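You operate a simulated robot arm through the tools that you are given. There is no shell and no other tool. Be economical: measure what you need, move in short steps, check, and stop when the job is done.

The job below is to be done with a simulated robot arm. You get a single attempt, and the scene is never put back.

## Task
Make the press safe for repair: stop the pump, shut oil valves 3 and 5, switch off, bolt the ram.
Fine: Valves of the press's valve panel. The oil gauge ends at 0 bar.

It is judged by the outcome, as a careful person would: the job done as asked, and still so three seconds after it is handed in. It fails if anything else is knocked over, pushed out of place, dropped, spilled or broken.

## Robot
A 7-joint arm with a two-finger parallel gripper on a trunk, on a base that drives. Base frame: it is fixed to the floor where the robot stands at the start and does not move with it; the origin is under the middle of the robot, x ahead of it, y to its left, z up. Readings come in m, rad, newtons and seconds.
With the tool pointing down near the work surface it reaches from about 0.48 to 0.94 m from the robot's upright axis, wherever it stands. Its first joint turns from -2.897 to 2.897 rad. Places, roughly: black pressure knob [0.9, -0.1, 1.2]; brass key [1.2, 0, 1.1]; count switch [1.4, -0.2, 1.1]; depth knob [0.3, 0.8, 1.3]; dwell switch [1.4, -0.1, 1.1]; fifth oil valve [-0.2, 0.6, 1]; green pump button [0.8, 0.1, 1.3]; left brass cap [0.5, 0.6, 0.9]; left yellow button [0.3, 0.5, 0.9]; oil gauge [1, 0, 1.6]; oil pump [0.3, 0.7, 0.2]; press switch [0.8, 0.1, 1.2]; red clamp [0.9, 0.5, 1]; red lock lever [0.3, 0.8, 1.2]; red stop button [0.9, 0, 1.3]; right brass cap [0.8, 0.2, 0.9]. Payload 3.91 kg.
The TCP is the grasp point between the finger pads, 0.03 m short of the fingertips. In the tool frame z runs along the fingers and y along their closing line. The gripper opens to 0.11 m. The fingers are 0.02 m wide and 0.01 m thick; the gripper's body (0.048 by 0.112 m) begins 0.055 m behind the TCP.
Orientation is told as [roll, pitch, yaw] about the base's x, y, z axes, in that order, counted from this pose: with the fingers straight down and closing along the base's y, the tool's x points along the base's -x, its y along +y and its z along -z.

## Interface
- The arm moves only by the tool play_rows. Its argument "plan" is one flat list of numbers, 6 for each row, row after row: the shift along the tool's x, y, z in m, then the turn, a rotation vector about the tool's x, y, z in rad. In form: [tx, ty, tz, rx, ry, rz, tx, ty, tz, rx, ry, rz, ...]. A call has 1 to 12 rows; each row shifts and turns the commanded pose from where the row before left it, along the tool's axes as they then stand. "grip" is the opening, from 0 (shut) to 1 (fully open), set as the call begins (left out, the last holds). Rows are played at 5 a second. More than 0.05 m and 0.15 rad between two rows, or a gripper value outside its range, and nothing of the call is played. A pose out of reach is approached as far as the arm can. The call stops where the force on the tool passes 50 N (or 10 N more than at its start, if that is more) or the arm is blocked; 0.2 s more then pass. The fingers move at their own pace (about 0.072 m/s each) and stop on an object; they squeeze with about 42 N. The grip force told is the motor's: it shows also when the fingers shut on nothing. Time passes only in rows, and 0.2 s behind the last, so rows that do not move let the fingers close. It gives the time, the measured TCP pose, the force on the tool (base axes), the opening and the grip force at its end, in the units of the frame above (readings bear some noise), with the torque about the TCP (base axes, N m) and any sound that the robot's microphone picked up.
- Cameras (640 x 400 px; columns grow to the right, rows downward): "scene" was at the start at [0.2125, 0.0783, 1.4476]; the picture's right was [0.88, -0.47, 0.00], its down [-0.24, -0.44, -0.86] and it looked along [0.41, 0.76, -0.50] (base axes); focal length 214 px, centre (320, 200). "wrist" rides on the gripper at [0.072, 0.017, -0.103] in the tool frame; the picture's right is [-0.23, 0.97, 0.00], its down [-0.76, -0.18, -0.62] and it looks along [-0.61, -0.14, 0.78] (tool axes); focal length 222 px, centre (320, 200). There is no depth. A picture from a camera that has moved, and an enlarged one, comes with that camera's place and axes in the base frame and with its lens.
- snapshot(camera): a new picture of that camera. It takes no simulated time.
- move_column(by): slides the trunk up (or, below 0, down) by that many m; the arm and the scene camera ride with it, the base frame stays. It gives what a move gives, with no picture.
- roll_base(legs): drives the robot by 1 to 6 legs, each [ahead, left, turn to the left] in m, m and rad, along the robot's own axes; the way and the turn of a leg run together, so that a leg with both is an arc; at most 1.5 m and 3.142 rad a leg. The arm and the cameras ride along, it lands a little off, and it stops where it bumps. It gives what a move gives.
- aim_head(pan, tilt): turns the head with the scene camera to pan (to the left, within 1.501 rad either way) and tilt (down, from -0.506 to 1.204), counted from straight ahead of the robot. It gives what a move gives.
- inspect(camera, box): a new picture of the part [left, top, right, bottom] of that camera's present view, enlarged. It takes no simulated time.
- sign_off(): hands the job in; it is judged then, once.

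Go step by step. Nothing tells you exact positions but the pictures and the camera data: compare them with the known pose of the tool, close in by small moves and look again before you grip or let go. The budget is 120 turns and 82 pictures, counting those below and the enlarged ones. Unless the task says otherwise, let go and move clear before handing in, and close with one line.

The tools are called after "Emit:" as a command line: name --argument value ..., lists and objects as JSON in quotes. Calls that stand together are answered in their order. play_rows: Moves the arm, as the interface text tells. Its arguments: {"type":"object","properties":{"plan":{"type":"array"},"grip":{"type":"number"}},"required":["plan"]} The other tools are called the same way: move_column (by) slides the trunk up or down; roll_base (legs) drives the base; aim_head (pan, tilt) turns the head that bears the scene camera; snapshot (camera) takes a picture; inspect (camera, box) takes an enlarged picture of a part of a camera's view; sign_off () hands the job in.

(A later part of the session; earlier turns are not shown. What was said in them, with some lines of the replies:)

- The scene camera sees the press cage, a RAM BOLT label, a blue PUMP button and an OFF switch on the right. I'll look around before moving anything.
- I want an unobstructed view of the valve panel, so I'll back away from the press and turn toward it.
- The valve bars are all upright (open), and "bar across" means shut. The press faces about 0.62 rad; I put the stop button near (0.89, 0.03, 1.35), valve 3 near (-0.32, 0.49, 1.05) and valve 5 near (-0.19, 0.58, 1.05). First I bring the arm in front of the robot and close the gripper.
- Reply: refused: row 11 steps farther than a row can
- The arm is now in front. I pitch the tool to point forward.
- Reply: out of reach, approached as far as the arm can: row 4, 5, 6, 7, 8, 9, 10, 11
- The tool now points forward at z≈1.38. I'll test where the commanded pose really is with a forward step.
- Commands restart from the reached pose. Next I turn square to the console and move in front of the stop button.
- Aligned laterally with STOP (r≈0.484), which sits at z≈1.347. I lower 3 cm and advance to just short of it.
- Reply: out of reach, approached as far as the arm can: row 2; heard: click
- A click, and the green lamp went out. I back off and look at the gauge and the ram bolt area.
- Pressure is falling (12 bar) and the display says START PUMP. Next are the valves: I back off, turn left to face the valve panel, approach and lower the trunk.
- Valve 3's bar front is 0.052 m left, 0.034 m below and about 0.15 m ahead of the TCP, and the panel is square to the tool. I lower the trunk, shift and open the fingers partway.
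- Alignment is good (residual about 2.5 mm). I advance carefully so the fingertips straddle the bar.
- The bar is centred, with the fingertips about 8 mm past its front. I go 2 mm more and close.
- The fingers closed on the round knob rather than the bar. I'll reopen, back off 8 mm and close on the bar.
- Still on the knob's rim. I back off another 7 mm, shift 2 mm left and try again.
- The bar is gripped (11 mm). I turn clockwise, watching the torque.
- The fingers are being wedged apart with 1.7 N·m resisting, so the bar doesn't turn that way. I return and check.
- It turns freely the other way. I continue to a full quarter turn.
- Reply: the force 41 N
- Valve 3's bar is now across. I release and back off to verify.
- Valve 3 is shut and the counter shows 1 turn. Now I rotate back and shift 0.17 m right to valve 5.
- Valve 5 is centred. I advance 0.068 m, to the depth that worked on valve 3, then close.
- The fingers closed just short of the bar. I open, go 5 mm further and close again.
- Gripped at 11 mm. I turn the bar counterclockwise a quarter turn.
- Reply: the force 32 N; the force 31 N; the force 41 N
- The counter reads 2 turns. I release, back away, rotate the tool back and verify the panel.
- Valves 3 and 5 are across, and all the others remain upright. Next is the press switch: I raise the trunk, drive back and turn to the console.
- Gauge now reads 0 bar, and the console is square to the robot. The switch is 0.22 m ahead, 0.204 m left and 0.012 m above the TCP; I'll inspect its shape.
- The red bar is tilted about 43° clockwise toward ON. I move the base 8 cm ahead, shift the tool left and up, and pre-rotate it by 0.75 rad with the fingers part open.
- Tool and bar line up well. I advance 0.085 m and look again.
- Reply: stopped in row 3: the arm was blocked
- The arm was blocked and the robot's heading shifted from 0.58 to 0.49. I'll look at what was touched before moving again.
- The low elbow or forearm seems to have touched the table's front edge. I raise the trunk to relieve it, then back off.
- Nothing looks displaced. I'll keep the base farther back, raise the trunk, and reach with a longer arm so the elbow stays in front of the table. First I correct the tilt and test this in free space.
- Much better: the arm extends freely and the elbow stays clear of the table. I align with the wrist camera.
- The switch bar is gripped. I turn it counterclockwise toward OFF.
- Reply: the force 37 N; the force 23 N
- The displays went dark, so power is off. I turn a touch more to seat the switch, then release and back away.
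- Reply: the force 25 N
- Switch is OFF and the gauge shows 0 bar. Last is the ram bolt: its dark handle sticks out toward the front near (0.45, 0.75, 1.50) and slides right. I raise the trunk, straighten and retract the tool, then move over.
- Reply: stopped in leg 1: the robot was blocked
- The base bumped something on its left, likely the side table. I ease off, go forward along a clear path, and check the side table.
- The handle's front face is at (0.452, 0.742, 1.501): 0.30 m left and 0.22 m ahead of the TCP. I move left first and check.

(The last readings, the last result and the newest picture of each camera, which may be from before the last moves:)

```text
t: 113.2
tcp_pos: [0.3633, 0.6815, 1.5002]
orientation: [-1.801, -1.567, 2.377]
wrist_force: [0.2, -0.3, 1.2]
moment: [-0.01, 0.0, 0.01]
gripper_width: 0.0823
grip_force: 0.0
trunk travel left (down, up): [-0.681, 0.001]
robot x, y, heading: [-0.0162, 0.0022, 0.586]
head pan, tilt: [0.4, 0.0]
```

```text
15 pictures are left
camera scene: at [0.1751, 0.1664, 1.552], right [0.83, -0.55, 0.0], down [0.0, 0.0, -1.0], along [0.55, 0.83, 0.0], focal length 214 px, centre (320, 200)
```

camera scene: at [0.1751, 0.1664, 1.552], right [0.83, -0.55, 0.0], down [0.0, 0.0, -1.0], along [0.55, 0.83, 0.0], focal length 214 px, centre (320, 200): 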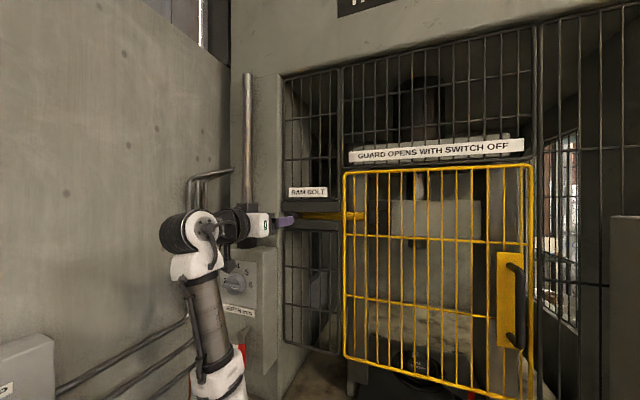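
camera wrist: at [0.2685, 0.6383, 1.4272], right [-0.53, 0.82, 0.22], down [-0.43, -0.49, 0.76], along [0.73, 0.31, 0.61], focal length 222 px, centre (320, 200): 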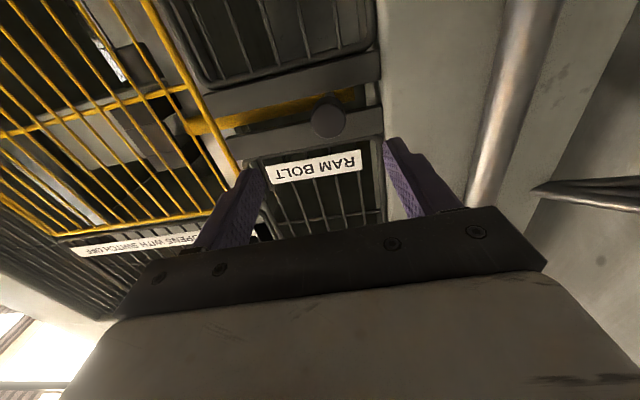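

The handle is centred within 9 mm. I correct and advance.

Emit:
play_rows --plan '[0.001, 0.008, 0, 0, 0, 0, 0, 0, 0.035, 0, 0, 0, 0, 0, 0.035, 0, 0, 0, 0, 0, 0.02, 0, 0, 0]'

Emit:
snapshot --camera "wrist"

```text
t: 114.2
tcp_pos: [0.4344, 0.7366, 1.5]
orientation: [-1.871, -1.567, 2.45]
wrist_force: [0.1, 0.4, -0.3]
moment: [0.05, 0.02, 0.04]
gripper_width: 0.0827
grip_force: 0.0
trunk travel left (down, up): [-0.681, 0.001]
robot x, y, heading: [-0.0209, -0.0018, 0.587]
head pan, tilt: [0.4, 0.0]
```

```text
14 pictures are left
camera wrist: at [0.339, 0.6944, 1.427], right [-0.53, 0.82, 0.22], down [-0.43, -0.49, 0.76], along [0.73, 0.31, 0.61], focal length 222 px, centre (320, 200)
```

wrist: 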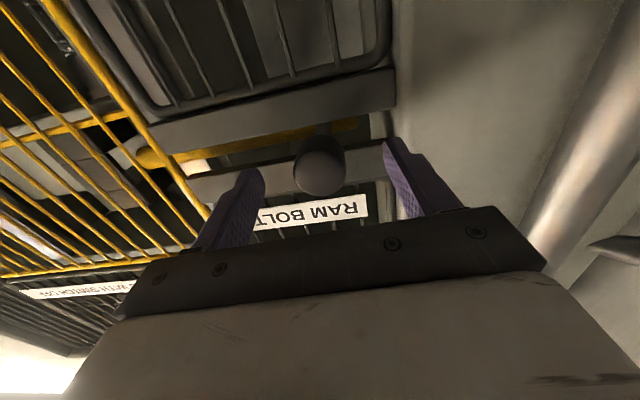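

Well centred; the fingertips straddle the handle. I go 2 cm further and close.

Emit:
play_rows --plan '[0, 0, 0.01, 0, 0, 0, 0, 0, 0.01, 0, 0, 0]'

Emit:
play_rows --plan '[0, 0, 0, 0, 0, 0, 0, 0, 0, 0, 0, 0, 0, 0, 0, 0, 0, 0, 0, 0, 0, 0, 0, 0]' --grip 0

```text
t: 114.8
tcp_pos: [0.4518, 0.7477, 1.4988]
orientation: [-1.847, -1.569, 2.426]
wrist_force: [-0.8, 0.7, 0.5]
moment: [0.01, -0.01, -0.02]
gripper_width: 0.0828
grip_force: 0.1
trunk travel left (down, up): [-0.681, 0.001]
robot x, y, heading: [-0.0148, 0.0023, 0.589]
head pan, tilt: [0.4, 0.0]
```

```text
t: 115.8
tcp_pos: [0.4514, 0.7471, 1.4985]
orientation: [-1.831, -1.568, 2.41]
wrist_force: [0.9, -1.1, -0.5]
moment: [-0.12, -0.01, 1.07]
gripper_width: 0.0339
grip_force: 44.8
trunk travel left (down, up): [-0.681, 0.001]
robot x, y, heading: [-0.0176, -0.0019, 0.587]
head pan, tilt: [0.4, 0.0]
```

The handle is gripped (34 mm). I slide it right in small steps.

Emit:
play_rows --plan '[0, -0.015, 0, 0, 0, 0, 0, -0.015, 0, 0, 0, 0, 0, -0.015, 0, 0, 0, 0]'

Emit:
inspect --camera "scene" --box '[250, 170, 450, 280]'

```text
t: 116.7
tcp_pos: [0.4774, 0.7096, 1.498]
orientation: [-0.918, -1.565, 1.496]
wrist_force: [10.6, 4.5, -3.5]
moment: [0.03, -0.22, 0.99]
gripper_width: 0.0338
grip_force: 45.1
trunk travel left (down, up): [-0.681, 0.001]
robot x, y, heading: [-0.0154, -0.0038, 0.583]
head pan, tilt: [0.4, 0.0]
```

```text
3.20 times, centred on (350, 225) of scene
camera zoom: at [0.1768, 0.167, 1.5516], right [0.83, -0.55, 0.0], down [0.0, 0.0, -1.0], along [0.55, 0.83, 0.0], focal length 686 px, centre (224, 120)
```

zoom: 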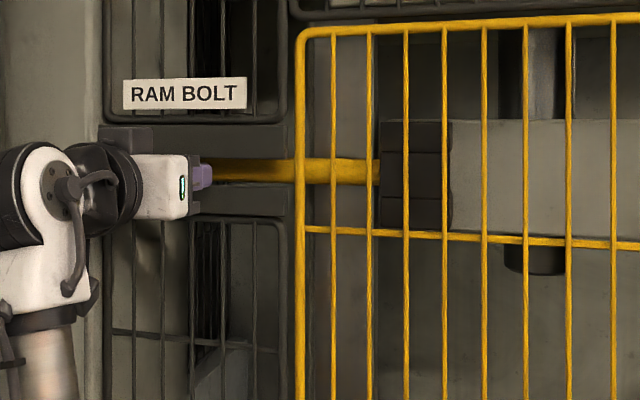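

The bolt slides and has reached the guide block. I continue.

Emit:
play_rows --plan '[0, -0.015, 0, 0, 0, 0, 0, -0.015, 0, 0, 0, 0, 0, -0.015, 0, 0, 0, 0, 0, -0.015, 0, 0, 0, 0]'

Emit:
inspect --camera "scene" --box '[250, 170, 450, 280]'

```text
t: 117.6
tcp_pos: [0.4999, 0.679, 1.4989]
orientation: [-1.488, -1.556, 2.091]
wrist_force: [10.7, 26.1, 8.9]
moment: [-0.41, 0.26, 1.09]
gripper_width: 0.0338
grip_force: 44.9
trunk travel left (down, up): [-0.681, 0.001]
robot x, y, heading: [-0.0164, -0.0029, 0.591]
head pan, tilt: [0.4, 0.0]
stopped in row 4: the force on the tool passed its limit at 58 N (the readings are from after the stop); the commanded pose is now the measured one
```

```text
3.20 times, centred on (350, 225) of scene
camera zoom: at [0.1769, 0.1699, 1.5516], right [0.84, -0.55, 0.0], down [0.0, 0.0, -1.0], along [0.55, 0.84, 0.0], focal length 686 px, centre (224, 120)
```

zoom: 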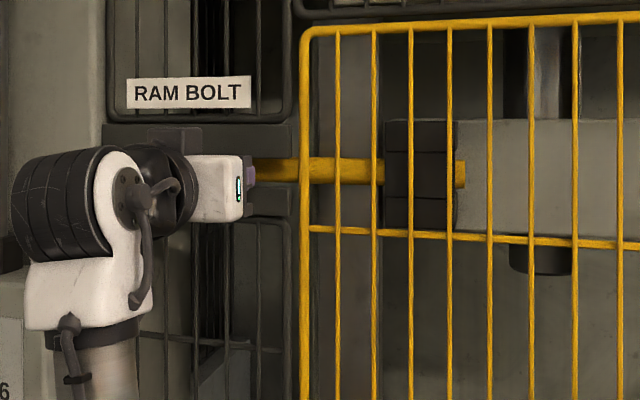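

The bolt has gone through the guide and met resistance with 58 N. I test whether this is the end stop with a gentle extra push.

Emit:
play_rows --plan '[0, -0.005, -0.003, 0, 0, 0, 0, -0.005, 0, 0, 0, 0, 0, -0.005, 0, 0, 0, 0]'

Emit:
snapshot --camera "wrist"

```text
t: 118.1
tcp_pos: [0.4978, 0.6771, 1.4971]
orientation: [-1.542, -1.552, 2.152]
wrist_force: [10.4, 21.1, 7.8]
moment: [-0.29, 0.14, 0.95]
gripper_width: 0.0337
grip_force: 44.8
trunk travel left (down, up): [-0.681, 0.001]
robot x, y, heading: [-0.0143, 0.0022, 0.59]
head pan, tilt: [0.4, 0.0]
stopped in row 2: the force on the tool passed its limit at 55 N (the readings are from after the stop); the commanded pose is now the measured one
```

```text
11 pictures are left
camera wrist: at [0.4046, 0.6307, 1.4239], right [-0.56, 0.8, 0.21], down [-0.42, -0.49, 0.76], along [0.72, 0.34, 0.61], focal length 222 px, centre (320, 200)
```

wrist: 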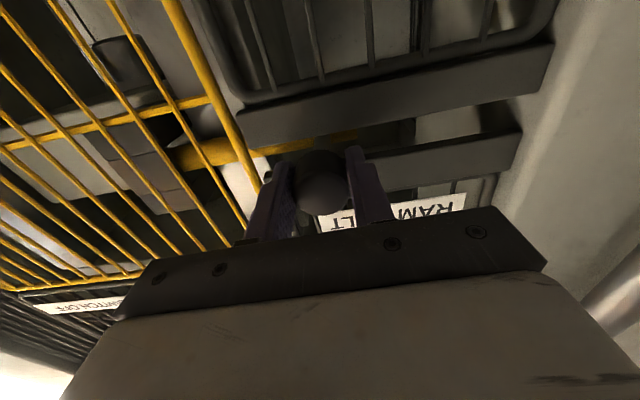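

The right finger may be meeting the guard frame rather than the bolt its end stop. I release slightly, back out, and look.

Emit:
play_rows --plan '[0, 0, 0, 0, 0, 0, 0, 0, -0.02, 0, 0, 0, 0, 0, -0.03, 0, 0, 0, 0, 0, -0.04, 0, 0, 0, 0, 0, -0.04, 0, 0, 0]' --grip 0.42

Emit:
snapshot --camera "wrist"

Emit:
inspect --camera "scene" --box '[270, 170, 410, 260]'

```text
t: 119.3
tcp_pos: [0.3874, 0.5969, 1.4984]
orientation: [-1.886, -1.556, 2.493]
wrist_force: [0.6, 0.3, 0.1]
moment: [0.03, -0.02, 0.0]
gripper_width: 0.0462
grip_force: 0.0
trunk travel left (down, up): [-0.681, 0.001]
robot x, y, heading: [-0.0168, -0.0008, 0.589]
head pan, tilt: [0.4, 0.0]
```

```text
10 pictures are left
camera wrist: at [0.2943, 0.552, 1.4255], right [-0.56, 0.8, 0.21], down [-0.42, -0.49, 0.76], along [0.72, 0.33, 0.61], focal length 222 px, centre (320, 200)
```

wrist: 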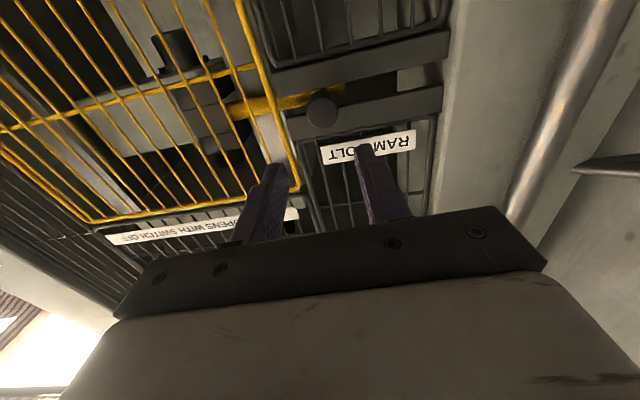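

```text
4.44 times, centred on (340, 215) of scene
camera zoom: at [0.1738, 0.1679, 1.5522], right [0.84, -0.55, 0.0], down [0.0, 0.0, -1.0], along [0.55, 0.84, 0.0], focal length 953 px, centre (231, 133)
```

zoom: 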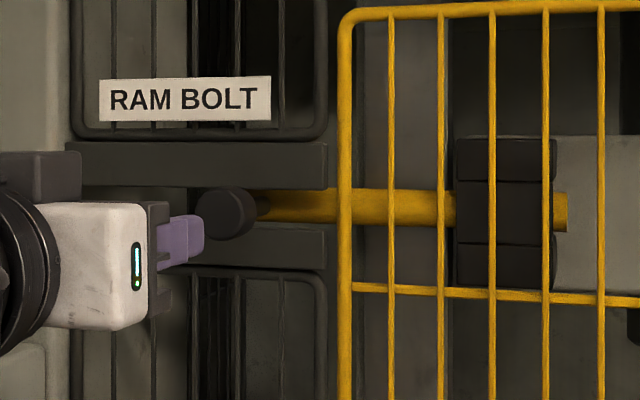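

The bolt tip now sits just inside the ram, but the handle seems to have slot left. I'll push the handle from its left side with closed fingers, so nothing touches the guard.

Emit:
play_rows --plan '[0, 0.02, 0, 0.02, 0, 0, 0, 0.02, 0, 0, 0, 0, 0, 0.003, 0, 0, 0, 0, 0, 0, 0.035, 0, 0, 0, 0, 0, 0.035, 0, 0, 0, 0, 0, 0.035, 0, 0, 0, 0, 0, 0.022, 0, 0, 0]' --grip 0

Emit:
snapshot --camera "wrist"

```text
t: 120.9
tcp_pos: [0.4728, 0.7042, 1.5003]
orientation: [-1.887, -1.558, 2.471]
wrist_force: [0.0, -0.5, 0.8]
moment: [-0.03, 0.0, 0.02]
gripper_width: 0.0
grip_force: 37.2
trunk travel left (down, up): [-0.681, 0.001]
robot x, y, heading: [-0.0137, -0.0006, 0.593]
head pan, tilt: [0.4, 0.0]
```

```text
8 pictures are left
camera wrist: at [0.3772, 0.6608, 1.4269], right [-0.54, 0.81, 0.21], down [-0.43, -0.49, 0.76], along [0.72, 0.32, 0.61], focal length 222 px, centre (320, 200)
```

wrist: 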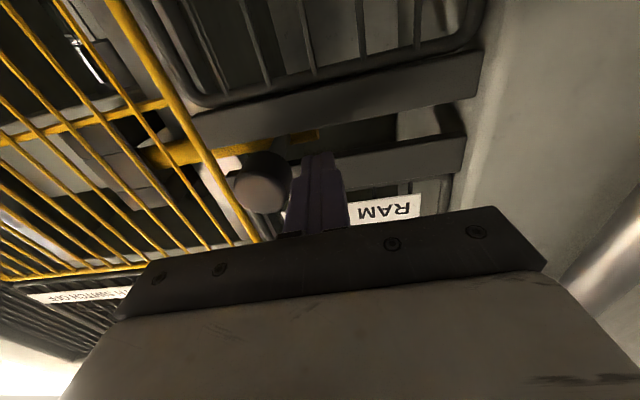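

Closed fingers are just left of the handle. I push right gently.

Emit:
play_rows --plan '[0, -0.008, 0, 0, 0, 0, 0, -0.008, 0, 0, 0, 0, 0, -0.008, 0, 0, 0, 0, 0, -0.008, 0, 0, 0, 0, 0, -0.008, 0, 0, 0, 0, 0, -0.008, 0, 0, 0, 0]'

Emit:
inspect --camera "scene" --box '[270, 170, 410, 260]'

```text
t: 121.8
tcp_pos: [0.4776, 0.6943, 1.5004]
orientation: [-2.019, -1.546, 2.631]
wrist_force: [-1.0, 17.0, 4.7]
moment: [0.02, -0.15, 0.5]
gripper_width: 0.0001
grip_force: 37.5
trunk travel left (down, up): [-0.681, 0.001]
robot x, y, heading: [-0.0148, 0.0019, 0.594]
head pan, tilt: [0.4, 0.0]
stopped in row 4: the force on the tool passed its limit at 56 N (the readings are from after the stop); the commanded pose is now the measured one
```

```text
4.44 times, centred on (340, 215) of scene
camera zoom: at [0.1744, 0.1708, 1.5517], right [0.84, -0.55, 0.0], down [0.0, 0.0, -1.0], along [0.55, 0.84, 0.0], focal length 953 px, centre (231, 133)
```

zoom: 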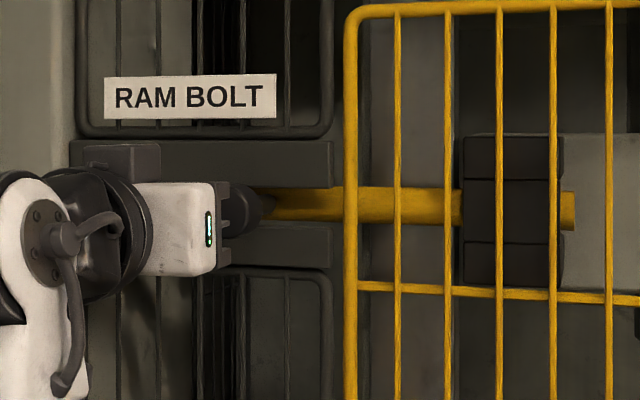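

The bolt stops at the same place, so this is its end stop with the tip through the guide into the ram. I back away and do a final check.

Emit:
play_rows --plan '[0, 0.012, 0, 0, 0, 0, 0, 0, -0.04, 0, 0, 0, 0, 0, -0.04, 0, 0, 0, 0, 0, -0.04, 0, 0, 0, 0, 0, -0.04, 0, 0, 0, 0, 0, -0.04, 0, 0, 0]'

Emit:
roll_base --legs '[[0, -0.3, 0], [-0.15, 0, 0]]'

Emit:
snapshot --camera "scene"

```text
t: 123.2
tcp_pos: [0.3038, 0.5855, 1.497]
orientation: [-2.112, -1.55, 2.715]
wrist_force: [-0.2, 0.4, 0.5]
moment: [0.01, -0.01, 0.01]
gripper_width: 0.0002
grip_force: 38.0
trunk travel left (down, up): [-0.681, 0.001]
robot x, y, heading: [-0.0158, -0.0015, 0.59]
head pan, tilt: [0.4, 0.0]
```

```text
t: 127.0
tcp_pos: [0.3415, 0.2596, 1.4978]
orientation: [-2.154, -1.548, 2.756]
wrist_force: [-0.6, 0.3, 0.4]
moment: [0.01, 0.04, 0.02]
gripper_width: 0.0
grip_force: 37.3
trunk travel left (down, up): [-0.681, 0.001]
robot x, y, heading: [0.0176, -0.3266, 0.594]
head pan, tilt: [0.4, 0.0]
```

```text
6 pictures are left
camera scene: at [0.2084, -0.156, 1.5523], right [0.84, -0.55, 0.0], down [0.0, 0.0, -1.0], along [0.55, 0.84, 0.0], focal length 214 px, centre (320, 200)
```

scene: 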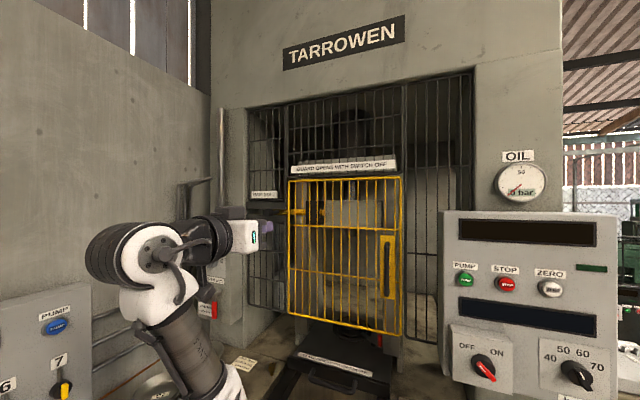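

Emit:
inspect --camera "scene" --box '[240, 180, 390, 250]'

Emit:
roll_base --legs '[[0, 0, 0.7]]'

Emit:
aim_head --pan 0.9 --tilt 0.45

Emit:
snapshot --camera "scene"

```text
4.27 times, centred on (315, 215) of scene
camera zoom: at [0.2084, -0.156, 1.5523], right [0.84, -0.55, 0.0], down [0.0, 0.0, -1.0], along [0.55, 0.84, 0.0], focal length 915 px, centre (341, 136)
```

zoom: 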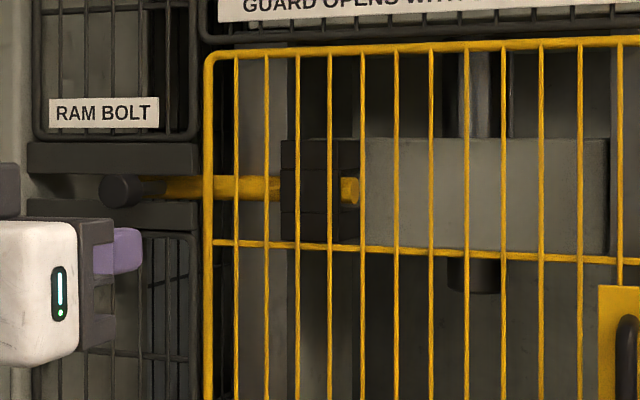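

```text
t: 129.3
tcp_pos: [-0.1045, 0.3321, 1.4968]
orientation: [-2.117, -1.547, -2.874]
wrist_force: [-0.1, -0.2, -0.2]
moment: [0.03, 0.01, 0.02]
gripper_width: 0.0
grip_force: 38.1
trunk travel left (down, up): [-0.681, 0.001]
robot x, y, heading: [0.0184, -0.3224, 1.281]
head pan, tilt: [0.4, 0.0]
```

```text
t: 130.2
tcp_pos: [-0.104, 0.3323, 1.4968]
orientation: [-2.117, -1.549, -2.875]
wrist_force: [0.2, 0.2, 0.0]
moment: [-0.02, 0.0, -0.01]
gripper_width: 0.0
grip_force: 37.6
trunk travel left (down, up): [-0.681, 0.001]
robot x, y, heading: [0.0184, -0.3263, 1.286]
head pan, tilt: [0.901, 0.45]
```

```text
4 pictures are left
camera scene: at [0.0148, -0.0873, 1.5105], right [0.82, 0.57, 0.0], down [0.25, -0.36, -0.9], along [-0.52, 0.74, -0.43], focal length 214 px, centre (320, 200)
```

scene: 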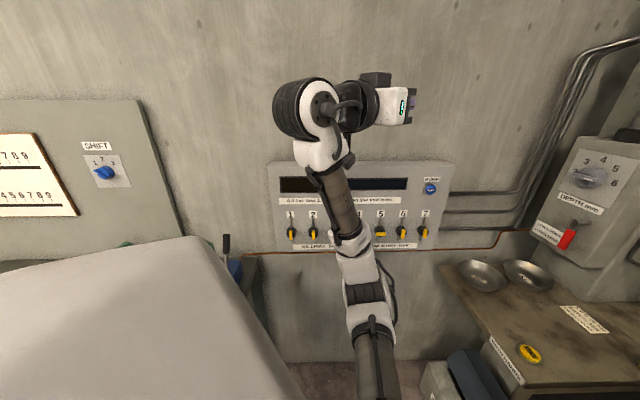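

Everything checks out: the pump is stopped, the gauge reads 0 bar, valves 3 and 5 are across, the switch is OFF, and the ram bolt is home at its stop. The arm is clear, so I hand in.

Emit:
sign_off

```text
The job is handed in.
```

The press is ready for repair: pump stopped, oil valves 3 and 5 shut, switch off, gauge at 0 bar, and the ram bolt pushed in as far as it goes; the arm touched the press table once and the base bumped something on its left once, with nothing seen displaced in the pictures afterwards.
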